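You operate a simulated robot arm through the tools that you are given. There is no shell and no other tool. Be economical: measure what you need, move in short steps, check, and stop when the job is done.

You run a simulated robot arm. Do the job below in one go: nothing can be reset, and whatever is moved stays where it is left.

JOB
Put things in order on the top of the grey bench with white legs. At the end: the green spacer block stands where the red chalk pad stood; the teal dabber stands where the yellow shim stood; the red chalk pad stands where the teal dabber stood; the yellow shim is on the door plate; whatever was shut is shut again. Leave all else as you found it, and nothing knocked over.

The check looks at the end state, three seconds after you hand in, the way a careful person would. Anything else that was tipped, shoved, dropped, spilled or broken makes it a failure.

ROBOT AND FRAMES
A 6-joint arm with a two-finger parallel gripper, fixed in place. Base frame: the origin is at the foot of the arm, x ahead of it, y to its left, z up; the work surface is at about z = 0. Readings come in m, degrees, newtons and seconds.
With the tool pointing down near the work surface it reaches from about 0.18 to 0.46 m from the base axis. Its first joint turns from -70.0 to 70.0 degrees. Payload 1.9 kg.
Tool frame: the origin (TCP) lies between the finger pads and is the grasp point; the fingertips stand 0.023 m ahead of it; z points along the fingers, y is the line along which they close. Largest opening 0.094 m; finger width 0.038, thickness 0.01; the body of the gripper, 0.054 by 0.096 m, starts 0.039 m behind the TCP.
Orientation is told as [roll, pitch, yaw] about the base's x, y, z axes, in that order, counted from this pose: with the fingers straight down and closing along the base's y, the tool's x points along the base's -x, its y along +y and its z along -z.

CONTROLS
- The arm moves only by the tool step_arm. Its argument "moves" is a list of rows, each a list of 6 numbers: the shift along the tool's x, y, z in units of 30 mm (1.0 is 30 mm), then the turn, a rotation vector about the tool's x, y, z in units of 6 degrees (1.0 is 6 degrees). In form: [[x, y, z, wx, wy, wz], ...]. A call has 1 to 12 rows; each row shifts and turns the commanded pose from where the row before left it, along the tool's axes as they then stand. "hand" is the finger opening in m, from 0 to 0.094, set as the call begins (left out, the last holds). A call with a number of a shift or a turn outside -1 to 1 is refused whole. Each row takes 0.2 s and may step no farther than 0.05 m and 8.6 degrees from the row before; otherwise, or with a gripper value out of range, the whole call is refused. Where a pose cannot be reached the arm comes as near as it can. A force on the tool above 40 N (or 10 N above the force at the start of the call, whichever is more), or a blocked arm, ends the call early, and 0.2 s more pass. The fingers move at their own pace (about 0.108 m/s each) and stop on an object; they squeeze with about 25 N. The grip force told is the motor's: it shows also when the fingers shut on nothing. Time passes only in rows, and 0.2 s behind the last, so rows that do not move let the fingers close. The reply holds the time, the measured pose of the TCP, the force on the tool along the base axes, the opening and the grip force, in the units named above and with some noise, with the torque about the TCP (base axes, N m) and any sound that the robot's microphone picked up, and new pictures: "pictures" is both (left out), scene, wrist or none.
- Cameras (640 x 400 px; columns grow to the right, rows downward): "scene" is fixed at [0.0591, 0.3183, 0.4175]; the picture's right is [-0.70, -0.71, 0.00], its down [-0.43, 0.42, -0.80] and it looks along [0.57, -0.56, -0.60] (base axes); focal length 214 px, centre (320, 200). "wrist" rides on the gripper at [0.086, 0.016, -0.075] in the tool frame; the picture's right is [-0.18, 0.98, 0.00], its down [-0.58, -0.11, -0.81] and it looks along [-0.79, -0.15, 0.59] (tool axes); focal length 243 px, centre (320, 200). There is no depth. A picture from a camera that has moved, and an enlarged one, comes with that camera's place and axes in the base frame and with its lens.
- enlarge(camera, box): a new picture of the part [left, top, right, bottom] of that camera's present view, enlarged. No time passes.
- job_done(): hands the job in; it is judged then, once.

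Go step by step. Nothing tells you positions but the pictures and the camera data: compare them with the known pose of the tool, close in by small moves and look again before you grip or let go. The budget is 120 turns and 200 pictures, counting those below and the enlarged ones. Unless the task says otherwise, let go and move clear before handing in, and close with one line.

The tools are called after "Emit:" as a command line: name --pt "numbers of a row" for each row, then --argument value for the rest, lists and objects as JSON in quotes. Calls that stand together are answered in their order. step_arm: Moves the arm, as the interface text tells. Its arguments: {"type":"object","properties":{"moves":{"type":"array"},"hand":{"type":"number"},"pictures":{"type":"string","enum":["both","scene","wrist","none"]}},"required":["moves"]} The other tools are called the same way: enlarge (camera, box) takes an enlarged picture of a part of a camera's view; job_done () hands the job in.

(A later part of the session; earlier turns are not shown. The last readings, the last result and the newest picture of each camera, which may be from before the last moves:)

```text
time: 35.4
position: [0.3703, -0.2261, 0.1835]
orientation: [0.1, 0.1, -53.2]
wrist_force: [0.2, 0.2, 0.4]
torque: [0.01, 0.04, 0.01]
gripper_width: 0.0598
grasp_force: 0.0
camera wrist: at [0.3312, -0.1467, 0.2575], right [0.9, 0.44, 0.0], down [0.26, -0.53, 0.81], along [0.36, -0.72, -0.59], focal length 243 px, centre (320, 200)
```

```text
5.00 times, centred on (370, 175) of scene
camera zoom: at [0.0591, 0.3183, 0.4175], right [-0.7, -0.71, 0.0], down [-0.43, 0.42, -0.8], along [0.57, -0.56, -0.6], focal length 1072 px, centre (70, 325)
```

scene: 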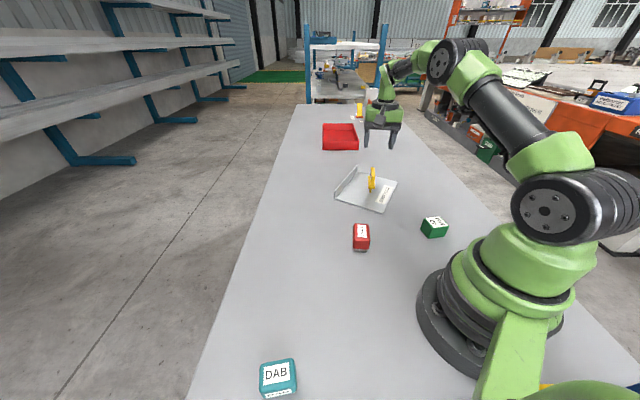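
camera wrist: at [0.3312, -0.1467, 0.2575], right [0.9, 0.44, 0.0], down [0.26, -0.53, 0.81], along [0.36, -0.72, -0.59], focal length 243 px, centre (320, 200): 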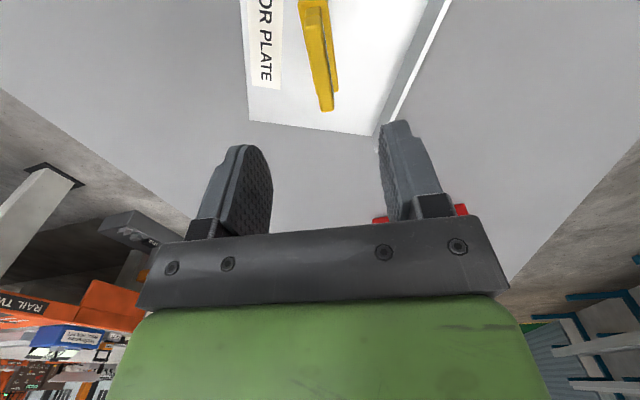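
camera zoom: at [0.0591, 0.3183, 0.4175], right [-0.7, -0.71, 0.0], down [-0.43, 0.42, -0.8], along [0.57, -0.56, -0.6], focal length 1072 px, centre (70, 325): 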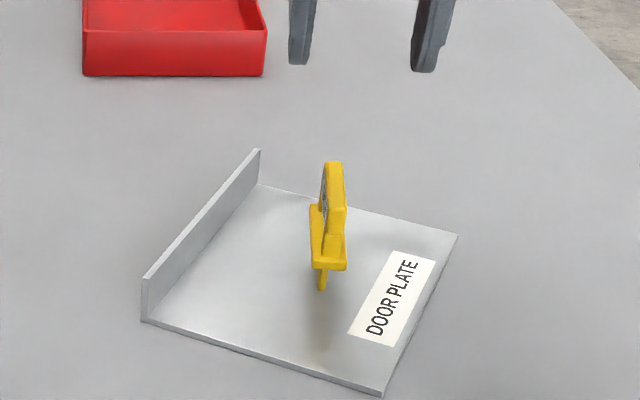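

The shim stands on the plate and the plate hasn't moved. Next is the teal dabber, about (0.17, 0.30) at roughly 53°, so I'll swing over to it at height.

Emit:
step_arm --pt "0.97 0.196 0 0 0 -1" --pt "0.945 0.296 0 0 0 -1" --pt "0.909 0.393 0 0 0 -1" --pt "0.863 0.486 0 0 0 -1" --pt "0.807 0.573 0 0 0 -1" --pt "0.743 0.655 0 0 0 -1" --pt "0.67 0.729 0 0 0 -1" --pt "0.59 0.795 0 0 0 -1" --pt "0.504 0.852 0 0 0 -1" --pt "0.412 0.9 0 0 0 -1" --pt "0.316 0.938 0 0 0 -1" --pt "0.216 0.966 0 0 0 -1" --hand 0.08 --pictures "none"

Emit:
step_arm --pt "0.114 0.983 0 0 0 -1" --pt "0.01 0.99 0 0 0 -1" --pt "-0.093 0.986 0 0 0 -1" --pt "-0.196 0.97 0 0 0 -1" --pt "-0.296 0.945 0 0 0 -1" --pt "-0.393 0.909 0 0 0 -0.7" --pt "0 0 0 0 0 0"

Emit:
enlarge --camera "wrist" --box '[220, 0, 420, 160]'

Emit:
enlarge --camera "scene" --box '[240, 340, 320, 400]'

```text
time: 38.0
position: [0.2163, 0.0982, 0.1828]
orientation: [0.2, -0.1, 18.9]
wrist_force: [0.1, 0.5, 0.1]
torque: [0.01, -0.01, 0.02]
gripper_width: 0.0801
grasp_force: 0.0
```

```text
time: 39.6
position: [0.1405, 0.2589, 0.1821]
orientation: [0.0, 0.0, 53.2]
wrist_force: [-0.4, -0.6, 0.1]
torque: [-0.02, 0.0, 0.0]
gripper_width: 0.0798
grasp_force: 0.1
camera wrist: at [0.0755, 0.1985, 0.2562], right [-0.68, 0.74, 0.0], down [0.44, 0.4, 0.81], along [0.6, 0.55, -0.59], focal length 243 px, centre (320, 200)
```

scene: 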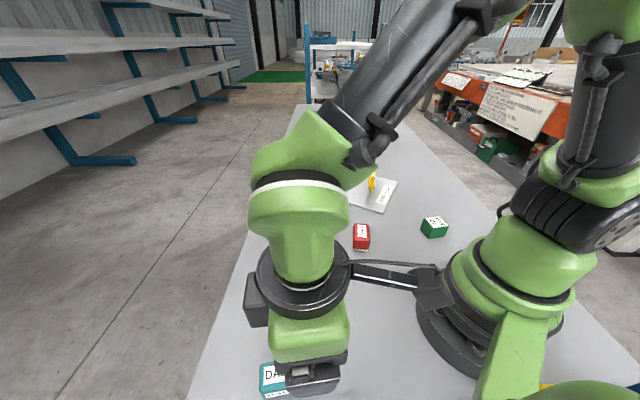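
wrist: 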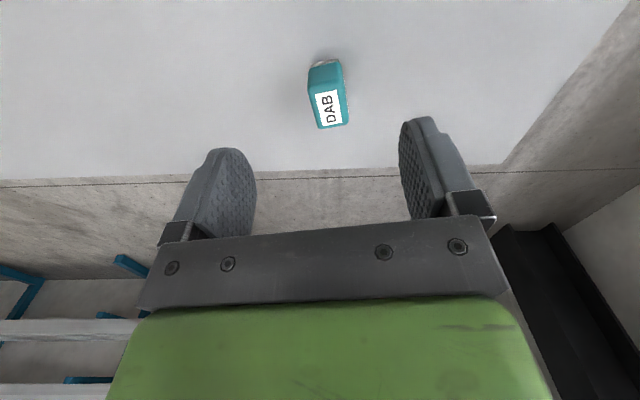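

```text
2.50 times, centred on (320, 80) of wrist
camera zoom: at [0.0755, 0.1985, 0.2562], right [-0.68, 0.74, 0.0], down [0.44, 0.4, 0.81], along [0.6, 0.55, -0.59], focal length 606 px, centre (320, 500)
```

zoom: 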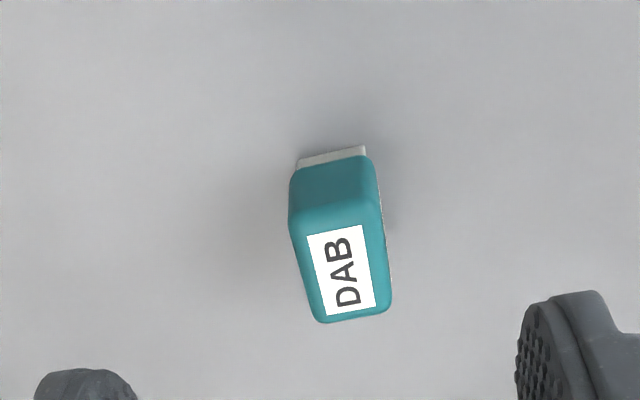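

```text
6.67 times, centred on (280, 370) of scene
camera zoom: at [0.0591, 0.3183, 0.4175], right [-0.7, -0.71, 0.0], down [-0.43, 0.42, -0.8], along [0.57, -0.56, -0.6], focal length 1430 px, centre (587, -933)
```

zoom: 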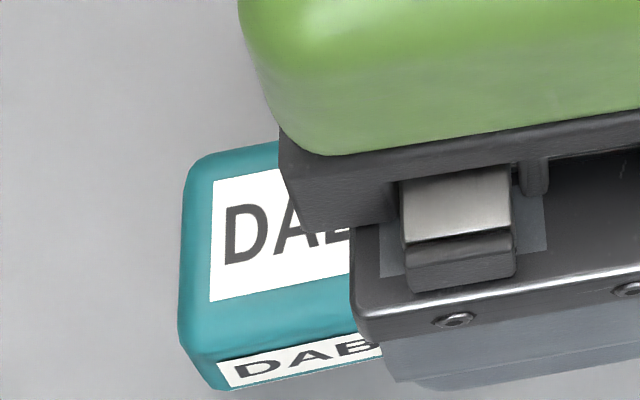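

The dabber stands on a pale pad, top at about z=0.049, centred near (0.168, 0.296) at about 55°. I'll descend to just above it.

Emit:
step_arm --pt "-0.397 0.007 0.8 0 0 -0.1" --pt "-0.397 0.007 0.8 0 0 -0.1" --pt "-0.397 0.007 0.8 0 0 -0.1" --pt "-0.397 0.007 0.8 0 0 0" --pt "0 0 0 0 0 0" --hand 0.06 --pictures "wrist"

```text
time: 40.8
position: [0.1702, 0.2976, 0.0851]
orientation: [0.0, -0.2, 54.8]
wrist_force: [0.2, -0.7, 0.3]
torque: [0.01, -0.02, 0.01]
gripper_width: 0.06
grasp_force: 0.0
camera wrist: at [0.1061, 0.2357, 0.1603], right [-0.7, 0.72, 0.0], down [0.42, 0.41, 0.81], along [0.58, 0.56, -0.59], focal length 243 px, centre (320, 200)
```

wrist: 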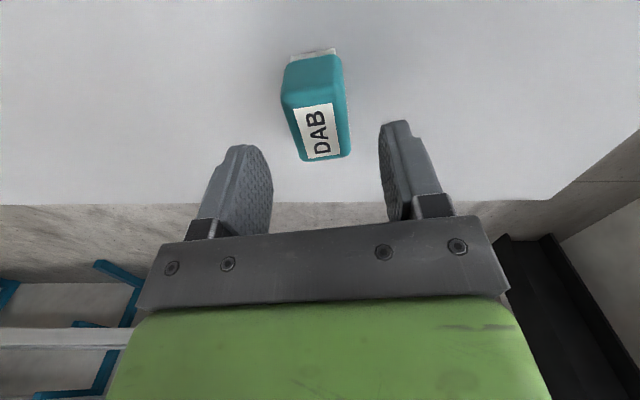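

Aligned; a 6 mm shift back is needed. Then lower and grip.

Emit:
step_arm --pt "0.2 0.03 0 0 0 0" --pt "0 0 0.9 0 0 0" --pt "0 0 0.85 0 0 0" --pt "0 0 0 0 0 0"

Emit:
step_arm --pt "0 0 0 0 0 0" --pt "0 0 0 0 0 0" --pt "0 0 0 0 0 0" --hand 0.0 --pictures "wrist"

```text
time: 41.8
position: [0.1639, 0.2919, 0.0339]
orientation: [0.0, -0.2, 54.8]
wrist_force: [0.2, -0.8, -0.4]
torque: [0.03, -0.06, -0.02]
gripper_width: 0.0599
grasp_force: 0.1
camera wrist: at [0.1001, 0.2303, 0.1071], right [-0.7, 0.72, 0.0], down [0.42, 0.41, 0.81], along [0.58, 0.56, -0.59], focal length 243 px, centre (320, 200)
```

scene: 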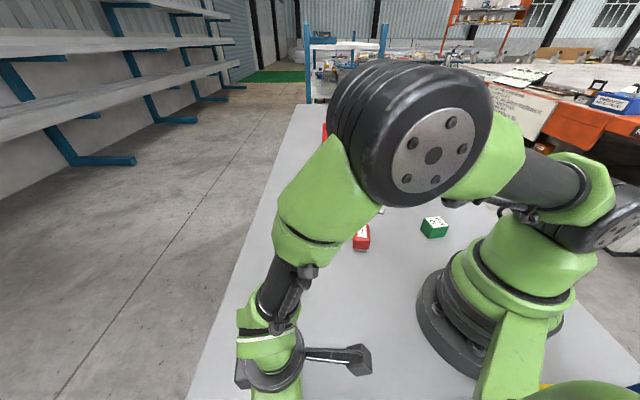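
wrist: 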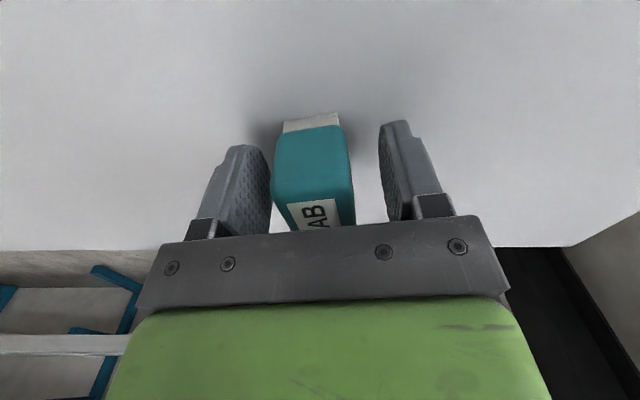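

```text
time: 42.6
position: [0.1633, 0.2925, 0.0336]
orientation: [0.0, -0.1, 54.8]
wrist_force: [-1.2, -0.2, -1.0]
torque: [-0.01, 0.01, 0.05]
gripper_width: 0.0336
grasp_force: 25.5
camera wrist: at [0.1002, 0.2303, 0.1073], right [-0.7, 0.72, 0.0], down [0.42, 0.41, 0.81], along [0.58, 0.56, -0.59], focal length 243 px, centre (320, 200)
```

wrist: 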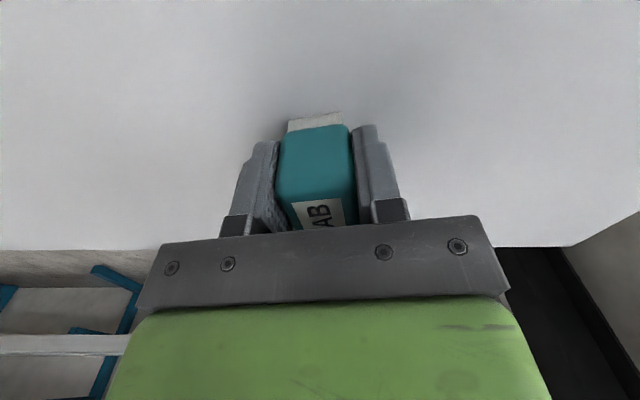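

The dabber is gripped (33.6 mm). I'll lift it, carry it to the shim's old spot (.2535,.1815) and stop above.

Emit:
step_arm --pt "0 0 -0.8 0 0 0" --pt "0 0 -0.9 0 0 0" --pt "0 0 -0.9 0 0 0" --pt "0.259 -0.913 0 0 0 0" --pt "0.259 -0.913 0 0 0 0" --pt "0.259 -0.913 0 0 0 0" --pt "0.259 -0.913 0 0 0 0" --pt "0.259 -0.913 0 0 0 0" --pt "0 0 0.9 0 0 0" --pt "0 0 0.9 0 0 0" --pt "0 0 0 0 0 0"

```text
time: 45.0
position: [0.2529, 0.1821, 0.0564]
orientation: [0.0, -0.2, 54.8]
wrist_force: [-0.9, -0.6, -0.5]
torque: [0.0, -0.03, 0.01]
gripper_width: 0.0335
grasp_force: 25.4
camera wrist: at [0.189, 0.1197, 0.1311], right [-0.7, 0.72, 0.0], down [0.42, 0.41, 0.81], along [0.58, 0.56, -0.59], focal length 243 px, centre (320, 200)
```

scene: 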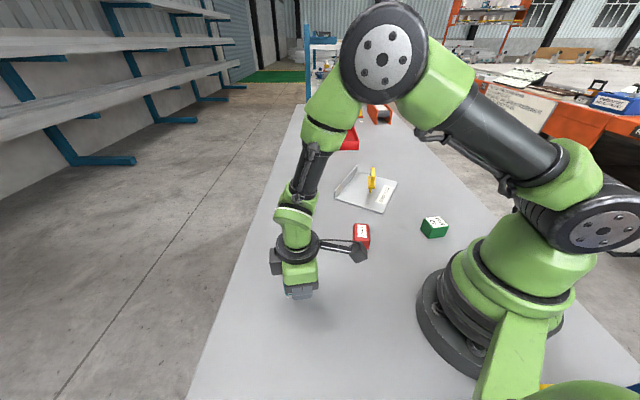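
wrist: 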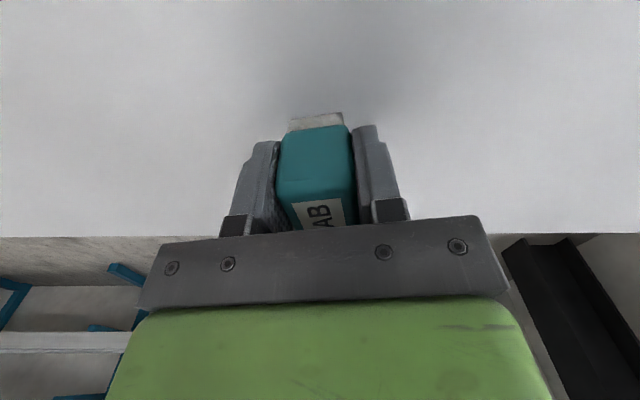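

The spot is reached. Remaining drop is 24 mm; I'll lower 23.4 mm and check the force.

Emit:
step_arm --pt "0 0 0.5 0 0 0" --pt "0 0 0.25 0 0 0" --pt "0 0 0.03 0 0 0" --pt "0 0 0 0 0 0" --pictures "none"

Emit:
step_arm --pt "0 0 0.015 0 0 0" --pt "0 0 0 0 0 0" --pictures "none"

```text
time: 46.0
position: [0.2521, 0.1838, 0.0339]
orientation: [0.0, -0.1, 54.8]
wrist_force: [-0.2, 0.1, -0.3]
torque: [-0.01, -0.04, 0.02]
gripper_width: 0.0337
grasp_force: 24.9
```

```text
time: 46.6
position: [0.2527, 0.1824, 0.0344]
orientation: [0.1, 0.0, 54.8]
wrist_force: [-0.4, 0.3, -0.4]
torque: [0.01, 0.03, -0.04]
gripper_width: 0.0338
grasp_force: 25.0
```

Emit:
step_arm --pt "0 0 0.015 0 0 0" --pt "0 0 0 0 0 0" --pictures "none"

Emit:
step_arm --pt "0 0 0.015 0 0 0" --pt "0 0 0 0 0 0" --pictures "none"

```text
time: 47.2
position: [0.253, 0.1828, 0.0333]
orientation: [0.0, 0.0, 54.8]
wrist_force: [-0.2, -0.4, -0.3]
torque: [0.0, 0.01, 0.0]
gripper_width: 0.0336
grasp_force: 24.7
```

```text
time: 47.8
position: [0.2533, 0.184, 0.0343]
orientation: [0.0, -0.2, 54.8]
wrist_force: [-0.3, 0.1, -0.5]
torque: [-0.03, 0.01, 0.02]
gripper_width: 0.0332
grasp_force: 24.8
```

No contact yet; a bit further.

Emit:
step_arm --pt "0 0 0.02 0 0 0" --pt "0 0 0 0 0 0" --pictures "none"

Emit:
step_arm --pt "0 0 0.02 0 0 0" --pt "0 0 0 0 0 0" --pictures "none"

```text
time: 48.4
position: [0.2522, 0.1826, 0.0338]
orientation: [0.0, 0.0, 54.8]
wrist_force: [0.0, 0.8, -0.5]
torque: [0.0, -0.02, -0.02]
gripper_width: 0.0335
grasp_force: 25.4
```

```text
time: 49.0
position: [0.2525, 0.1831, 0.0326]
orientation: [0.1, -0.2, 54.8]
wrist_force: [-4.5, 0.7, 20.1]
torque: [0.03, 0.07, 0.01]
gripper_width: 0.0335
grasp_force: 24.9
```

Contact. I'll back off 0.6 mm and release.

Emit:
step_arm --pt "0 0 -0.02 0 0 0" --pt "0 0 0 0 0 0" --pt "0 0 0 0 0 0" --pictures "none"

Emit:
step_arm --pt "0 0 0 0 0 0" --pt "0 0 0 0 0 0" --pt "0 0 0 0 0 0" --hand 0.06 --pictures "wrist"

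```text
time: 49.8
position: [0.2539, 0.1829, 0.0321]
orientation: [0.0, -0.2, 54.8]
wrist_force: [-0.9, 4.3, 15.6]
torque: [0.14, -0.04, 0.05]
gripper_width: 0.0334
grasp_force: 25.0
```

```text
time: 50.6
position: [0.2526, 0.1822, 0.0332]
orientation: [0.0, -0.1, 54.7]
wrist_force: [1.1, -0.8, 0.4]
torque: [-0.01, 0.0, 0.01]
gripper_width: 0.0601
grasp_force: 0.0
camera wrist: at [0.1893, 0.1208, 0.1068], right [-0.7, 0.72, 0.0], down [0.42, 0.41, 0.81], along [0.58, 0.56, -0.59], focal length 243 px, centre (320, 200)
```

wrist: 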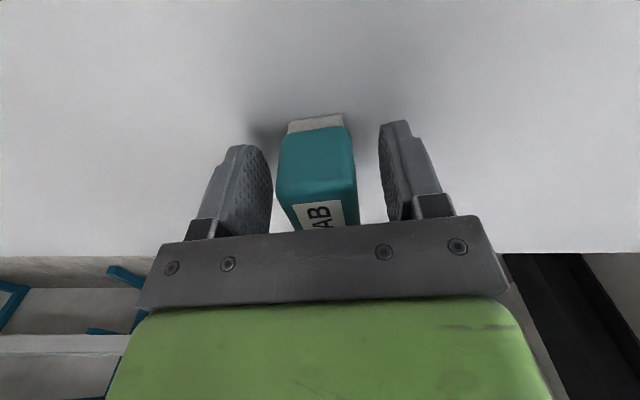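

The dabber stands free. I'll rise and move to view the red chalk pad.

Emit:
step_arm --pt "0 0 -0.6 0 0 0" --pt "0 0 -1 0 0 0" --pt "0 0 -1 0 0 0" --pt "0.69 -0.27 -0.7 0 0 1" --pt "0.658 -0.341 -0.4 0 0 1" --pt "0.619 -0.408 0 0 0 1" --pt "0.573 -0.47 0 0 0 1" --pt "0.52 -0.528 0 0 0 1" --pt "0.462 -0.579 0 0 0 1" --pt "0.399 -0.624 0 0 0 1" --pt "0.332 -0.663 0 0 0 1" --pt "0.261 -0.694 0 0 0 1"

Emit:
enlarge --camera "wrist" --box '[220, 0, 420, 160]'

Emit:
enlarge --camera "scene" --box '[260, 200, 400, 320]'

```text
time: 53.2
position: [0.2049, -0.0138, 0.1433]
orientation: [0.1, 0.0, 0.7]
wrist_force: [1.0, -0.3, 0.6]
torque: [-0.05, 0.02, 0.02]
gripper_width: 0.0599
grasp_force: 0.0
camera wrist: at [0.1171, 0.0023, 0.2174], right [0.17, 0.99, 0.0], down [0.58, -0.1, 0.81], along [0.8, -0.14, -0.59], focal length 243 px, centre (320, 200)
```

scene: 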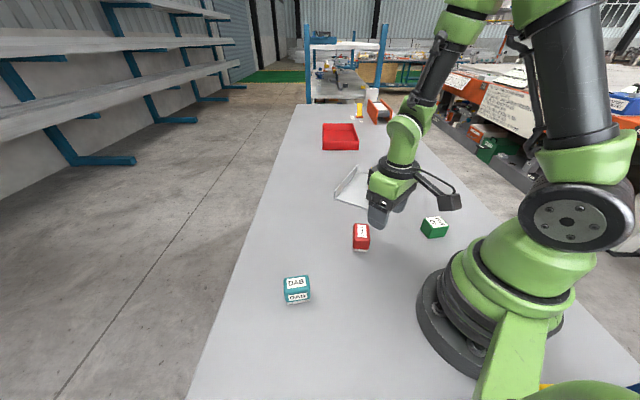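
wrist: 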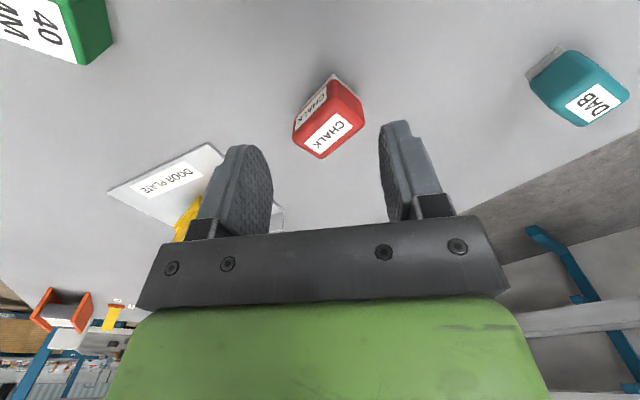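

```text
2.50 times, centred on (320, 80) of wrist
camera zoom: at [0.1171, 0.0023, 0.2174], right [0.17, 0.99, 0.0], down [0.58, -0.1, 0.81], along [0.8, -0.14, -0.59], focal length 606 px, centre (320, 500)
```

zoom: 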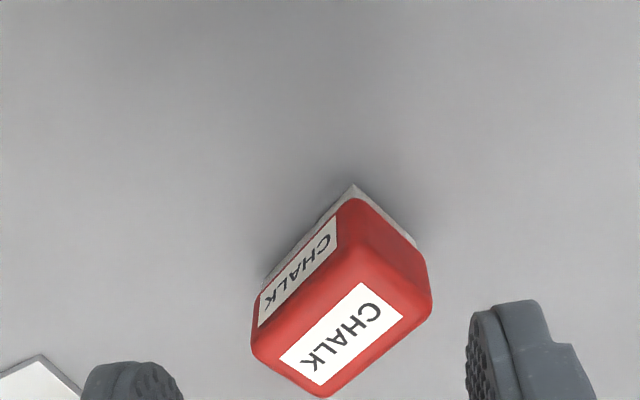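

```text
3.33 times, centred on (330, 260) of scene
camera zoom: at [0.0591, 0.3183, 0.4175], right [-0.7, -0.71, 0.0], down [-0.43, 0.42, -0.8], along [0.57, -0.56, -0.6], focal length 715 px, centre (287, 0)
```

zoom: 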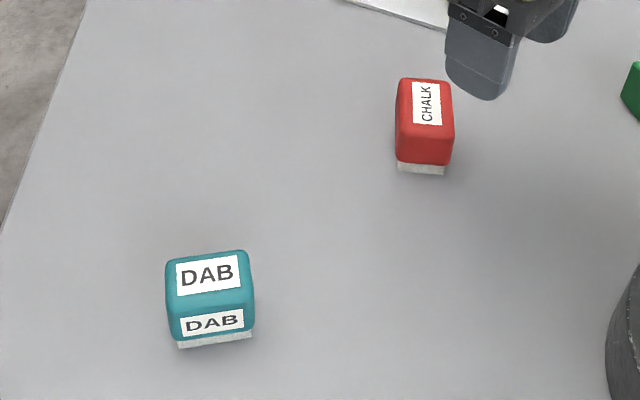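

The red pad's top is near z=0.045, centred about (0.2545,-0.014), with its long axis at about -51°. I'll grip it along the long side at yaw 39°, so first go above it.

Emit:
step_arm --pt "-0.827 0 0 0 0 -0.9" --pt "-0.824 -0.078 0.3 0 0 -0.9" --pt "0 0 0.8 0 0 -0.9" --pt "0 0 0.8 0 0 -0.9" --pt "0 0 0 0 0 -0.9" --pt "0 0 0 0 0 -0.9" --pt "0 0 0 0 0 -0.98" --pt "0 0 0 0 0 0" --hand 0.08 --pictures "wrist"

Emit:
enlarge --camera "wrist" --box '[200, 20, 440, 200]'

```text
time: 55.0
position: [0.2542, -0.0117, 0.0878]
orientation: [0.1, 0.0, 39.2]
wrist_force: [-1.3, -0.4, 0.2]
torque: [-0.03, -0.02, 0.0]
gripper_width: 0.0802
grasp_force: 0.0
camera wrist: at [0.1773, -0.0535, 0.1604], right [-0.48, 0.88, 0.0], down [0.52, 0.28, 0.81], along [0.71, 0.39, -0.59], focal length 243 px, centre (320, 200)
```

wrist: 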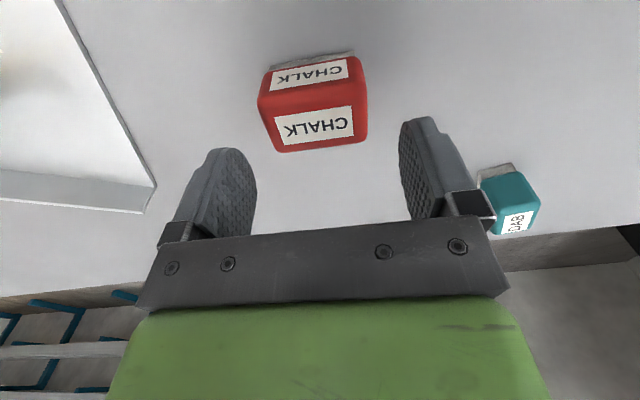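

```text
2.22 times, centred on (320, 110) of wrist
camera zoom: at [0.1773, -0.0535, 0.1604], right [-0.48, 0.88, 0.0], down [0.52, 0.28, 0.81], along [0.71, 0.39, -0.59], focal length 539 px, centre (320, 400)
```

zoom: 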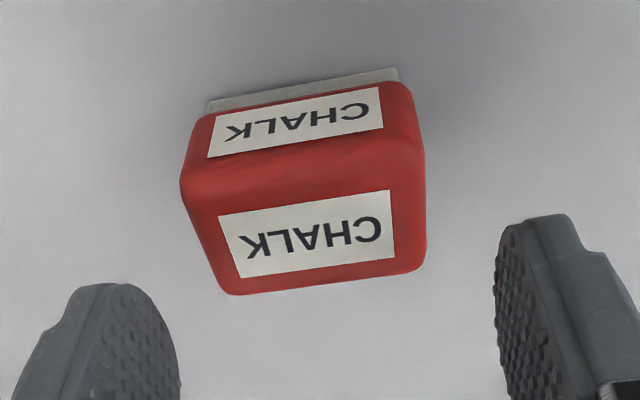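

Top is about z=0.043, centre (0.254,-0.0135). I'll adjust slightly, lower to z≈0.031 and grip.

Emit:
step_arm --pt "0.09 -0.065 0 0 0 -0.2" --pt "0 0 0.95 0 0 0" --pt "0 0 0.94 0 0 0" --pt "0 0 0 0 0 0" --pictures "wrist"

Emit:
step_arm --pt "0 0 0 0 0 0" --pt "0 0 0 0 0 0" --pt "0 0 0 0 0 0" --hand 0.0

```text
time: 56.0
position: [0.2539, -0.0124, 0.0309]
orientation: [0.1, -0.1, 40.2]
wrist_force: [-0.3, 0.6, 0.0]
torque: [-0.03, -0.02, 0.02]
gripper_width: 0.08
grasp_force: 0.0
camera wrist: at [0.1775, -0.0574, 0.1043], right [-0.5, 0.87, 0.0], down [0.51, 0.29, 0.81], along [0.7, 0.4, -0.59], focal length 243 px, centre (320, 200)
```

wrist: 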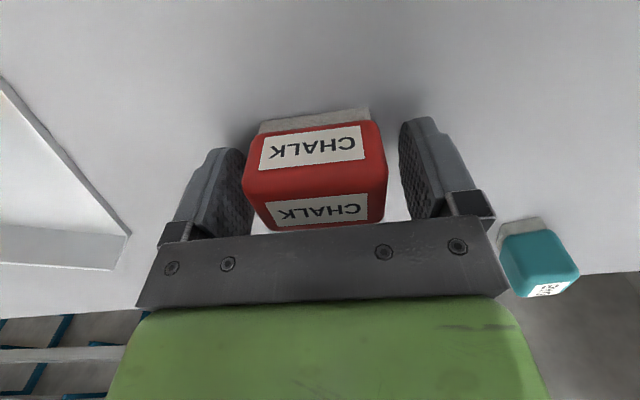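

```text
time: 56.8
position: [0.255, -0.013, 0.0297]
orientation: [0.0, -0.1, 40.3]
wrist_force: [0.6, 0.0, -0.1]
torque: [-0.03, 0.0, -0.01]
gripper_width: 0.0597
grasp_force: 25.2
camera wrist: at [0.1774, -0.0574, 0.1045], right [-0.5, 0.87, 0.0], down [0.51, 0.29, 0.81], along [0.7, 0.4, -0.59], focal length 243 px, centre (320, 200)
```

scene: 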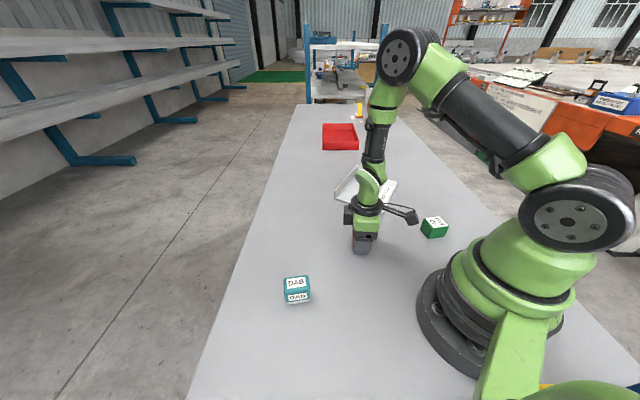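
wrist: 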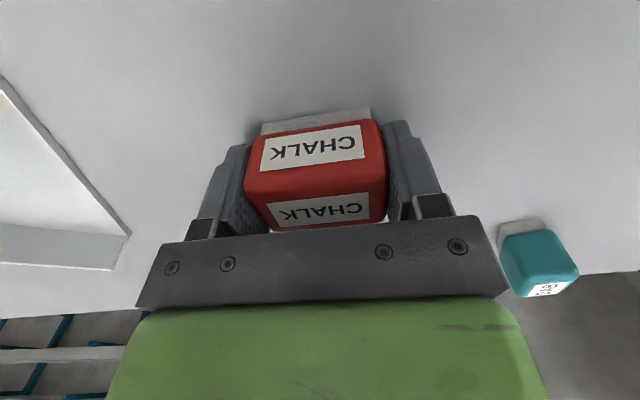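

The pad is gripped. I'll lift 10 cm and carry it to the dabber's old spot (0.167, 0.2925), passing above the dabber.

Emit:
step_arm --pt "0 0 -0.8 0 0 0" --pt "0 0 -0.9 0 0 0" --pt "0 0 -0.9 0 0 0" --pt "0 0 -0.8 0 0 0" --pt "-0.436 0.966 0 0 0 0" --pt "-0.436 0.966 0 0 0 0" --pt "-0.436 0.966 0 0 0 0" --pt "-0.436 0.966 0 0 0 0" --pt "-0.436 0.966 0 0 0 0" --pt "-0.436 0.966 0 0 0 0" --pt "-0.436 0.966 0 0 0 0" --pt "-0.436 0.966 0 0 0 0" --pictures "none"

Emit:
step_arm --pt "-0.436 0.966 0 0 0 0" --pt "-0.436 0.966 0 0 0 0" --pt "0 0 0.9 0 0 0" --pt "0 0 0.9 0 0 0" --pt "0 0 0.8 0 0 0" --pt "0 0 0 0 0 0"

```text
time: 59.4
position: [0.1845, 0.232, 0.1322]
orientation: [0.1, 0.0, 40.4]
wrist_force: [-0.3, 0.4, -0.8]
torque: [0.03, 0.05, 0.05]
gripper_width: 0.0597
grasp_force: 25.1
```

```text
time: 60.8
position: [0.1653, 0.2901, 0.0548]
orientation: [0.1, -0.1, 40.3]
wrist_force: [0.2, 0.8, -1.8]
torque: [0.0, -0.01, 0.0]
gripper_width: 0.0596
grasp_force: 25.1
camera wrist: at [0.0894, 0.2463, 0.1279], right [-0.49, 0.87, 0.0], down [0.51, 0.29, 0.81], along [0.7, 0.4, -0.59], focal length 243 px, centre (320, 200)
```

scene: 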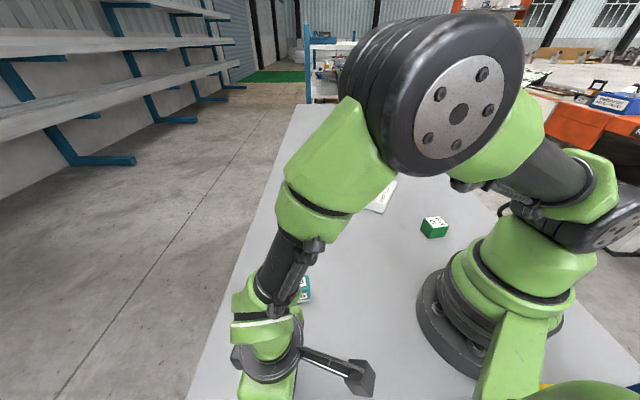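
wrist: 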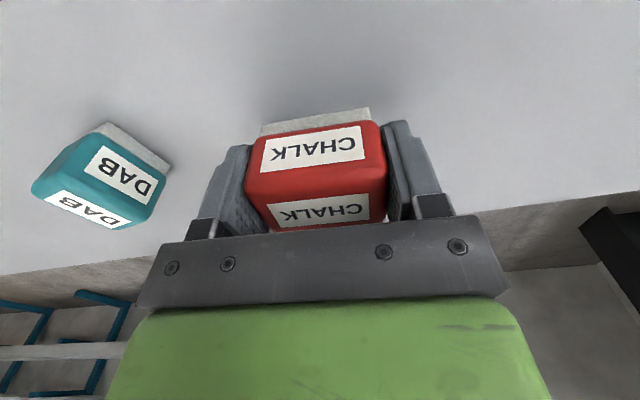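

I'm at the spot; a 2 mm correction, then lower with force checks.

Emit:
step_arm --pt "-0.06 0.045 0.4 0 0 0" --pt "0 0 0.38 0 0 0" --pt "0 0 0.03 0 0 0" --pt "0 0 0 0 0 0" --pictures "none"

Emit:
step_arm --pt "0 0 0.025 0 0 0" --pt "0 0 0 0 0 0" --pictures "none"

```text
time: 61.8
position: [0.167, 0.2935, 0.0293]
orientation: [0.1, -0.1, 40.3]
wrist_force: [0.0, -6.7, 19.6]
torque: [-0.25, 0.09, -0.04]
gripper_width: 0.0594
grasp_force: 25.2
```

```text
time: 62.4
position: [0.1665, 0.2934, 0.0293]
orientation: [0.1, -0.2, 40.3]
wrist_force: [-1.0, -1.9, 19.7]
torque: [-0.09, -0.01, -0.05]
gripper_width: 0.0598
grasp_force: 25.5
```

Contact made. I'll back off and release.

Emit:
step_arm --pt "0 0 -0.045 0 0 0" --pt "0 0 0 0 0 0" --pt "0 0 0 0 0 0" --pictures "none"

Emit:
step_arm --pt "0 0 0 0 0 0" --pt "0 0 0 0 0 0" --pt "0 0 0 0 0 0" --hand 0.085 --pictures "wrist"

```text
time: 63.2
position: [0.1668, 0.2941, 0.0302]
orientation: [0.0, -0.1, 40.2]
wrist_force: [0.2, 0.8, -0.5]
torque: [0.02, 0.04, -0.02]
gripper_width: 0.0597
grasp_force: 25.0
```

```text
time: 64.0
position: [0.1665, 0.2941, 0.03]
orientation: [0.2, 0.0, 40.3]
wrist_force: [0.7, -0.4, -0.5]
torque: [-0.01, 0.01, 0.01]
gripper_width: 0.0852
grasp_force: 0.1
camera wrist: at [0.09, 0.2502, 0.1048], right [-0.5, 0.87, 0.0], down [0.51, 0.29, 0.81], along [0.7, 0.4, -0.59], focal length 243 px, centre (320, 200)
```

wrist: 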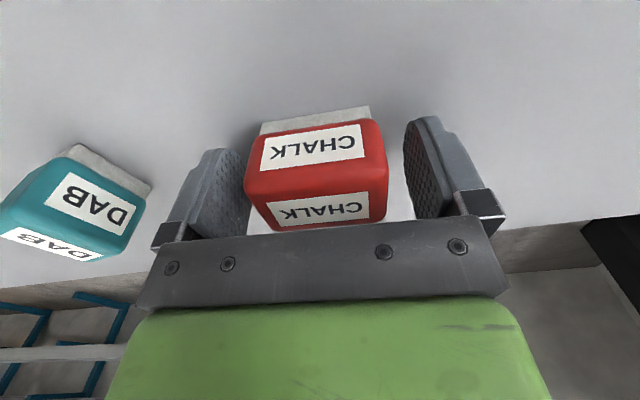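

The pad stands clear. I'll rise straight and swing round the front to the green block near (0.14,-0.18).

Emit:
step_arm --pt "0 0 -0.7 0 0 0" --pt "0 0 -1 0 0 0" --pt "0 0 -1 0 0 0" --pt "0 0 -1 0 0 0" --pt "0.349 -0.887 -0.5 0 0 1" --pt "0.255 -0.918 -0.5 0 0 1" --pt "0.157 -0.94 -0.3 0 0 1" --pt "0.058 -0.951 0 0 0 1" --pt "-0.042 -0.952 0 0 0 1" --pt "-0.141 -0.943 0 0 0 1" --pt "-0.239 -0.923 0 0 0 1" --pt "-0.334 -0.893 0 0 0 1" --pictures "none"

Emit:
step_arm --pt "-0.425 -0.853 0 0 0 1" --pt "0.309 -0.933 0 0 0 1" --pt "0.209 -0.96 0 0 0 1" --pt "0.108 -0.977 0 0 0 1" --pt "0.005 -0.983 0 0 0 1" --pt "-0.098 -0.978 0 0 0 1" --pt "-0.199 -0.963 0 0 0 1" --pt "-0.299 -0.936 0 0 0 0" --pt "-0.299 -0.936 0 0 0 0" --pt "0 0 0 0 0 0"

Emit:
enlarge --camera "wrist" --box '[200, 0, 440, 160]'

Emit:
enlarge --camera "scene" --box '[240, 200, 480, 400]'

```text
time: 66.6
position: [0.2396, 0.0757, 0.1797]
orientation: [0.1, -0.1, -7.9]
wrist_force: [-0.8, 0.0, 0.5]
torque: [0.0, -0.03, 0.0]
gripper_width: 0.0851
grasp_force: 0.0
```

```text
time: 68.8
position: [0.1261, -0.1491, 0.1766]
orientation: [0.1, 0.1, -49.6]
wrist_force: [-0.2, -0.2, 0.1]
torque: [0.01, -0.02, 0.01]
gripper_width: 0.0849
grasp_force: 0.1
camera wrist: at [0.0811, -0.0735, 0.251], right [0.87, 0.5, 0.0], down [0.29, -0.52, 0.81], along [0.4, -0.7, -0.59], focal length 243 px, centre (320, 200)
```

scene: 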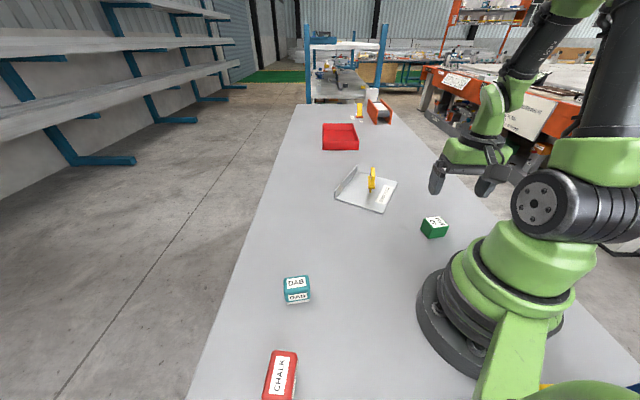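
wrist: 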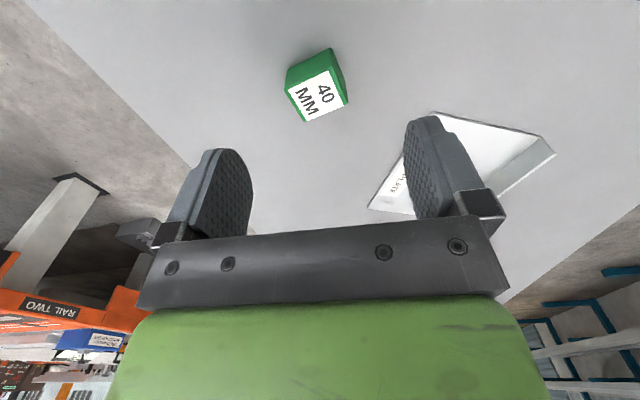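

```text
2.50 times, centred on (320, 80) of wrist
camera zoom: at [0.0811, -0.0735, 0.251], right [0.87, 0.5, 0.0], down [0.29, -0.52, 0.81], along [0.4, -0.7, -0.59], focal length 606 px, centre (320, 500)
```

zoom: 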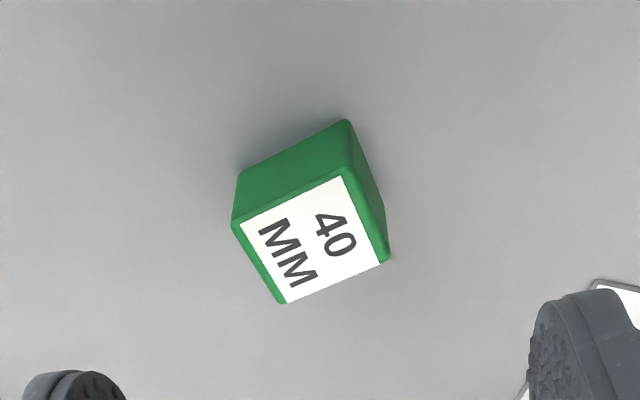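

```text
2.00 times, centred on (360, 300) of scene
camera zoom: at [0.0591, 0.3183, 0.4175], right [-0.7, -0.71, 0.0], down [-0.43, 0.42, -0.8], along [0.57, -0.56, -0.6], focal length 429 px, centre (240, 0)
```

zoom: 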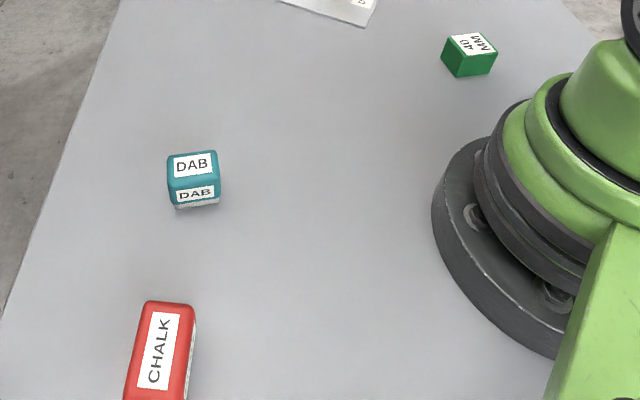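

The green block stands clear. I'll first check how well the dabber and the pad sit at their spots with close-ups.

Emit:
enlarge --camera "scene" --box '[270, 260, 330, 310]'

Emit:
enlarge --camera "scene" --box '[240, 330, 320, 400]'

```text
8.00 times, centred on (300, 285) of scene
camera zoom: at [0.0591, 0.3183, 0.4175], right [-0.7, -0.71, 0.0], down [-0.43, 0.42, -0.8], along [0.57, -0.56, -0.6], focal length 1716 px, centre (480, -480)
```

zoom: 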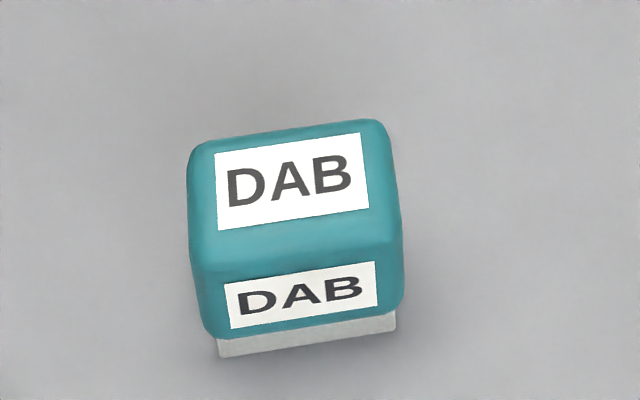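

```text
5.71 times, centred on (280, 365) of scene
camera zoom: at [0.0591, 0.3183, 0.4175], right [-0.7, -0.71, 0.0], down [-0.43, 0.42, -0.8], along [0.57, -0.56, -0.6], focal length 1226 px, centre (549, -743)
```

zoom: 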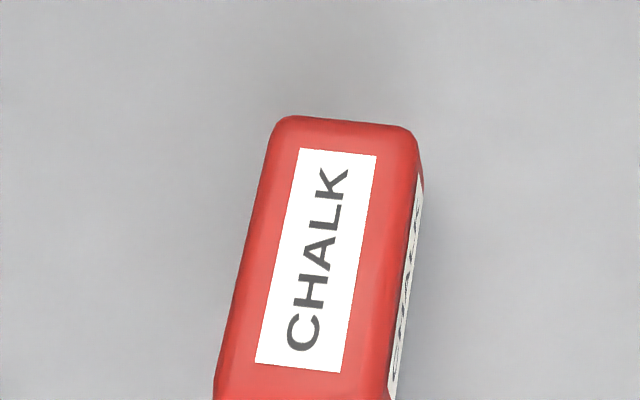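

The dabber sits about 5 mm too far out (I'll correct that after). The green block is about 40 mm cubed at (0.141,-0.182), turned about -33°; I'll go above it.

Emit:
step_arm --pt "-0.58 -0.154 0 0 0 0" --pt "-0.58 -0.154 0 0 0 0" --pt "0 0 0.95 0 0 -0.9" --pt "0 0 0.95 0 0 -0.9" --pt "0 0 0.95 0 0 -0.9" --pt "0 0 0 0 0 0" --hand 0.07 --pictures "wrist"

Emit:
enlarge --camera "wrist" --box '[200, 20, 440, 200]'

```text
time: 70.2
position: [0.139, -0.1826, 0.0931]
orientation: [0.0, 0.0, -33.4]
wrist_force: [0.8, 0.3, -0.6]
torque: [0.02, 0.01, -0.02]
gripper_width: 0.0698
grasp_force: 0.0
camera wrist: at [0.0764, -0.1218, 0.1668], right [0.69, 0.72, 0.0], down [0.42, -0.41, 0.81], along [0.58, -0.56, -0.59], focal length 243 px, centre (320, 200)
```

wrist: 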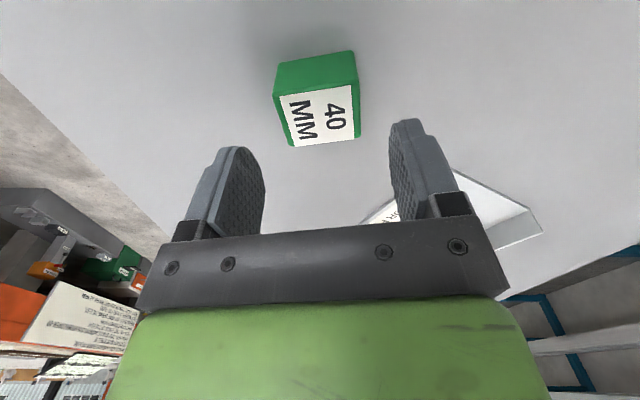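

```text
2.22 times, centred on (320, 110) of wrist
camera zoom: at [0.0764, -0.1218, 0.1668], right [0.69, 0.72, 0.0], down [0.42, -0.41, 0.81], along [0.58, -0.56, -0.59], focal length 539 px, centre (320, 400)
```

zoom: 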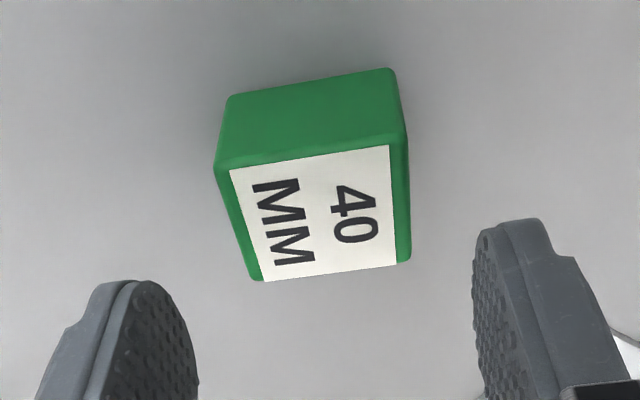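

Nearly centred: 2.6 mm forward and 1.5° turn, then lower to z≈0.028 and grip.

Emit:
step_arm --pt "-0.087 0.013 0 0 0 0.25" --pt "0 0 0.8 0 0 0" --pt "0 0 0.8 0 0 0" --pt "0 0 0.55 0 0 0" --pt "0 0 0 0 0 0" --pictures "wrist"

Emit:
step_arm --pt "0 0 0 0 0 0" --pt "0 0 0 0 0 0" --pt "0 0 0 0 0 0" --hand 0.0 --pictures "wrist"

```text
time: 71.4
position: [0.1425, -0.1833, 0.0284]
orientation: [0.1, 0.0, -35.0]
wrist_force: [0.3, 0.4, 0.6]
torque: [0.01, -0.04, 0.0]
gripper_width: 0.07
grasp_force: 0.1
camera wrist: at [0.0805, -0.1216, 0.1033], right [0.71, 0.7, 0.0], down [0.41, -0.42, 0.81], along [0.56, -0.57, -0.59], focal length 243 px, centre (320, 200)
```

wrist: 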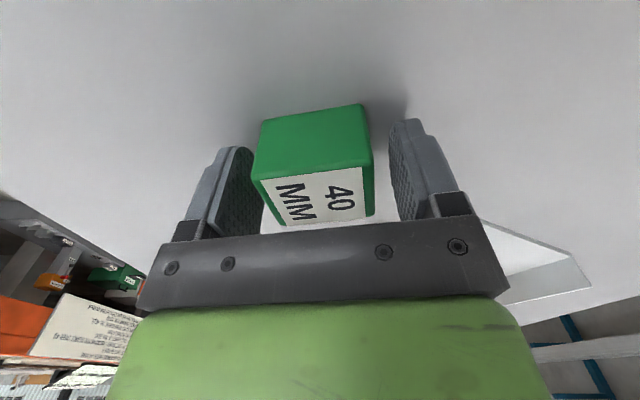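

```text
time: 72.2
position: [0.1418, -0.1831, 0.029]
orientation: [0.2, 0.1, -35.1]
wrist_force: [-0.4, 0.4, -0.5]
torque: [-0.03, -0.01, -0.02]
gripper_width: 0.0496
grasp_force: 25.1
camera wrist: at [0.0805, -0.1215, 0.1035], right [0.71, 0.7, 0.0], down [0.41, -0.42, 0.81], along [0.56, -0.57, -0.59], focal length 243 px, centre (320, 200)
```

wrist: 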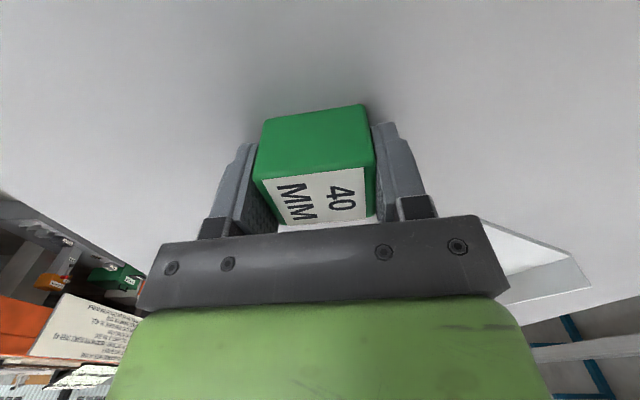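

The block is gripped (49.6 mm). I'll lift it and carry it to the red pad's old spot at (0.254,-0.013).

Emit:
step_arm --pt "0 0 -0.7 0 0 0" --pt "0 0 -0.9 0 0 0" --pt "0 0 -0.9 0 0 0" --pt "0.03 0.972 0 0 0 0" --pt "0.03 0.972 0 0 0 0" --pt "0.03 0.972 0 0 0 0" --pt "0.03 0.972 0 0 0 0" --pt "0.03 0.972 0 0 0 0" --pt "0.03 0.972 0 0 0 0" --pt "0.03 0.972 0 0 0 0" --pt "0 0 0.9 0 0 0" --pt "0 0 0.8 0 0 0"

Emit:
step_arm --pt "0 0 0.5 0 0 0" --pt "0 0 0.25 0 0 0" --pt "0 0 0 0 0 0" --pictures "none"

```text
time: 74.8
position: [0.2547, -0.0138, 0.0538]
orientation: [0.2, -0.1, -35.0]
wrist_force: [0.5, -0.1, -0.9]
torque: [-0.02, -0.02, -0.01]
gripper_width: 0.0497
grasp_force: 24.8
camera wrist: at [0.1938, 0.0487, 0.1282], right [0.71, 0.7, 0.0], down [0.41, -0.42, 0.81], along [0.56, -0.57, -0.59], focal length 243 px, centre (320, 200)
```

scene: 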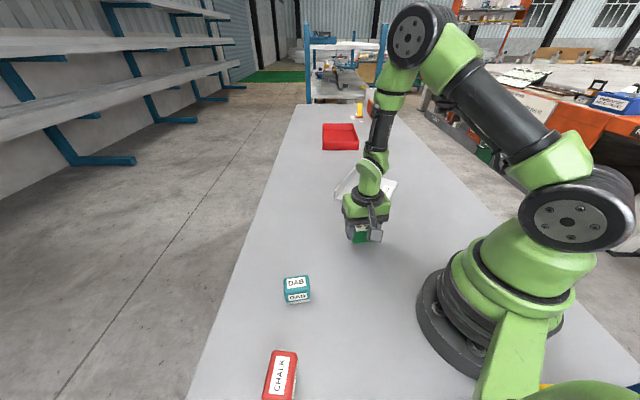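
wrist: 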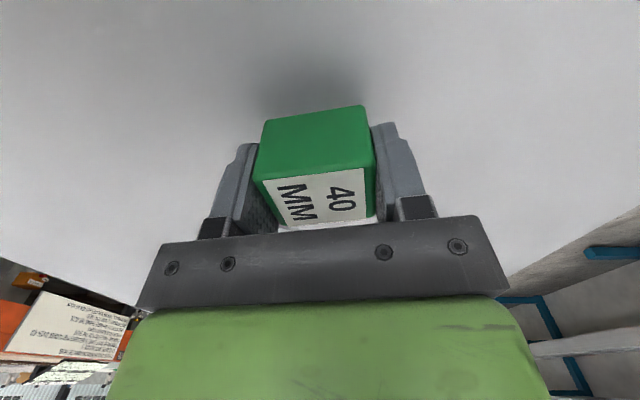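

```text
time: 75.6
position: [0.2548, -0.0139, 0.0316]
orientation: [0.1, 0.0, -35.1]
wrist_force: [0.1, 0.0, -0.5]
torque: [-0.01, 0.0, 0.03]
gripper_width: 0.0496
grasp_force: 25.3
```

Over the spot, about 1.5 mm up. Lowering finely.

Emit:
step_arm --pt "0 0 0.035 0 0 0" --pt "0 0 0 0 0 0" --pictures "none"

Emit:
step_arm --pt "0 0 0.02 0 0 0" --pt "0 0 0 0 0 0" --pictures "none"

Emit:
step_arm --pt "0 0 0.02 0 0 0" --pt "0 0 0 0 0 0" --pictures "none"

```text
time: 76.2
position: [0.2552, -0.0126, 0.0309]
orientation: [0.1, 0.0, -35.0]
wrist_force: [-0.4, -0.9, -0.8]
torque: [0.01, 0.01, -0.01]
gripper_width: 0.0496
grasp_force: 25.3
```

```text
time: 76.8
position: [0.2538, -0.0129, 0.0303]
orientation: [0.2, 0.0, -35.1]
wrist_force: [-0.4, -0.5, -0.9]
torque: [-0.02, 0.01, 0.01]
gripper_width: 0.0496
grasp_force: 24.7
```

```text
time: 77.4
position: [0.2546, -0.0128, 0.0289]
orientation: [0.1, -0.1, -35.0]
wrist_force: [-1.0, -0.4, 1.3]
torque: [-0.08, 0.04, 0.0]
gripper_width: 0.0496
grasp_force: 25.0
```

Light contact (about 2 N over the held weight). Releasing.

Emit:
step_arm --pt "0 0 0 0 0 0" --pt "0 0 0 0 0 0" --pt "0 0 0 0 0 0" --hand 0.075 --pictures "none"

Emit:
step_arm --pt "0 0 -0.5 0 0 0" --pt "0 0 -1 0 0 0" --pt "0 0 -1 0 0 0" --pt "0 0 -1 0 0 0" --pt "0 0 -0.8 0 0 0" --pictures "scene"

Emit:
enlarge --camera "scene" --box '[320, 200, 400, 270]'

```text
time: 78.2
position: [0.2558, -0.0137, 0.0297]
orientation: [0.1, 0.1, -35.0]
wrist_force: [0.5, 0.1, 0.7]
torque: [0.0, 0.02, -0.03]
gripper_width: 0.075
grasp_force: 0.0
```

```text
time: 79.4
position: [0.2534, -0.0123, 0.1583]
orientation: [0.1, 0.0, -34.9]
wrist_force: [-0.5, -0.3, -0.2]
torque: [0.0, 0.02, 0.03]
gripper_width: 0.0749
grasp_force: 0.0
```

scene: 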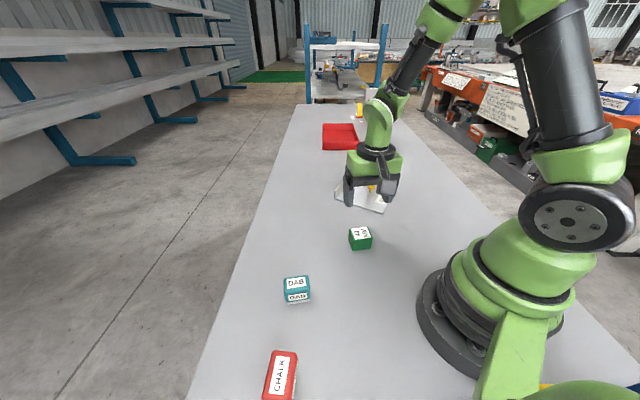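

```text
5.71 times, centred on (360, 235) of scene
camera zoom: at [0.0591, 0.3183, 0.4175], right [-0.7, -0.71, 0.0], down [-0.43, 0.42, -0.8], along [0.57, -0.56, -0.6], focal length 1226 px, centre (91, 0)
```

zoom: 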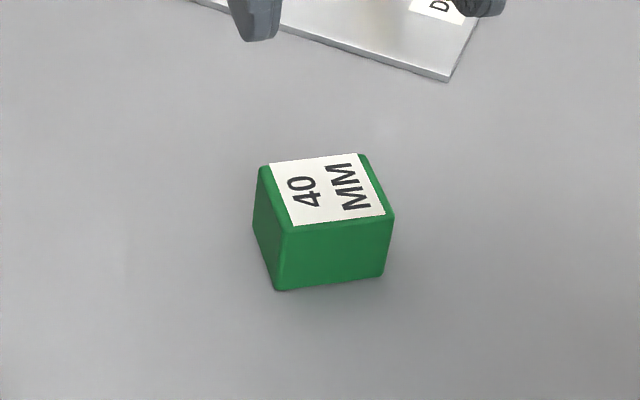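

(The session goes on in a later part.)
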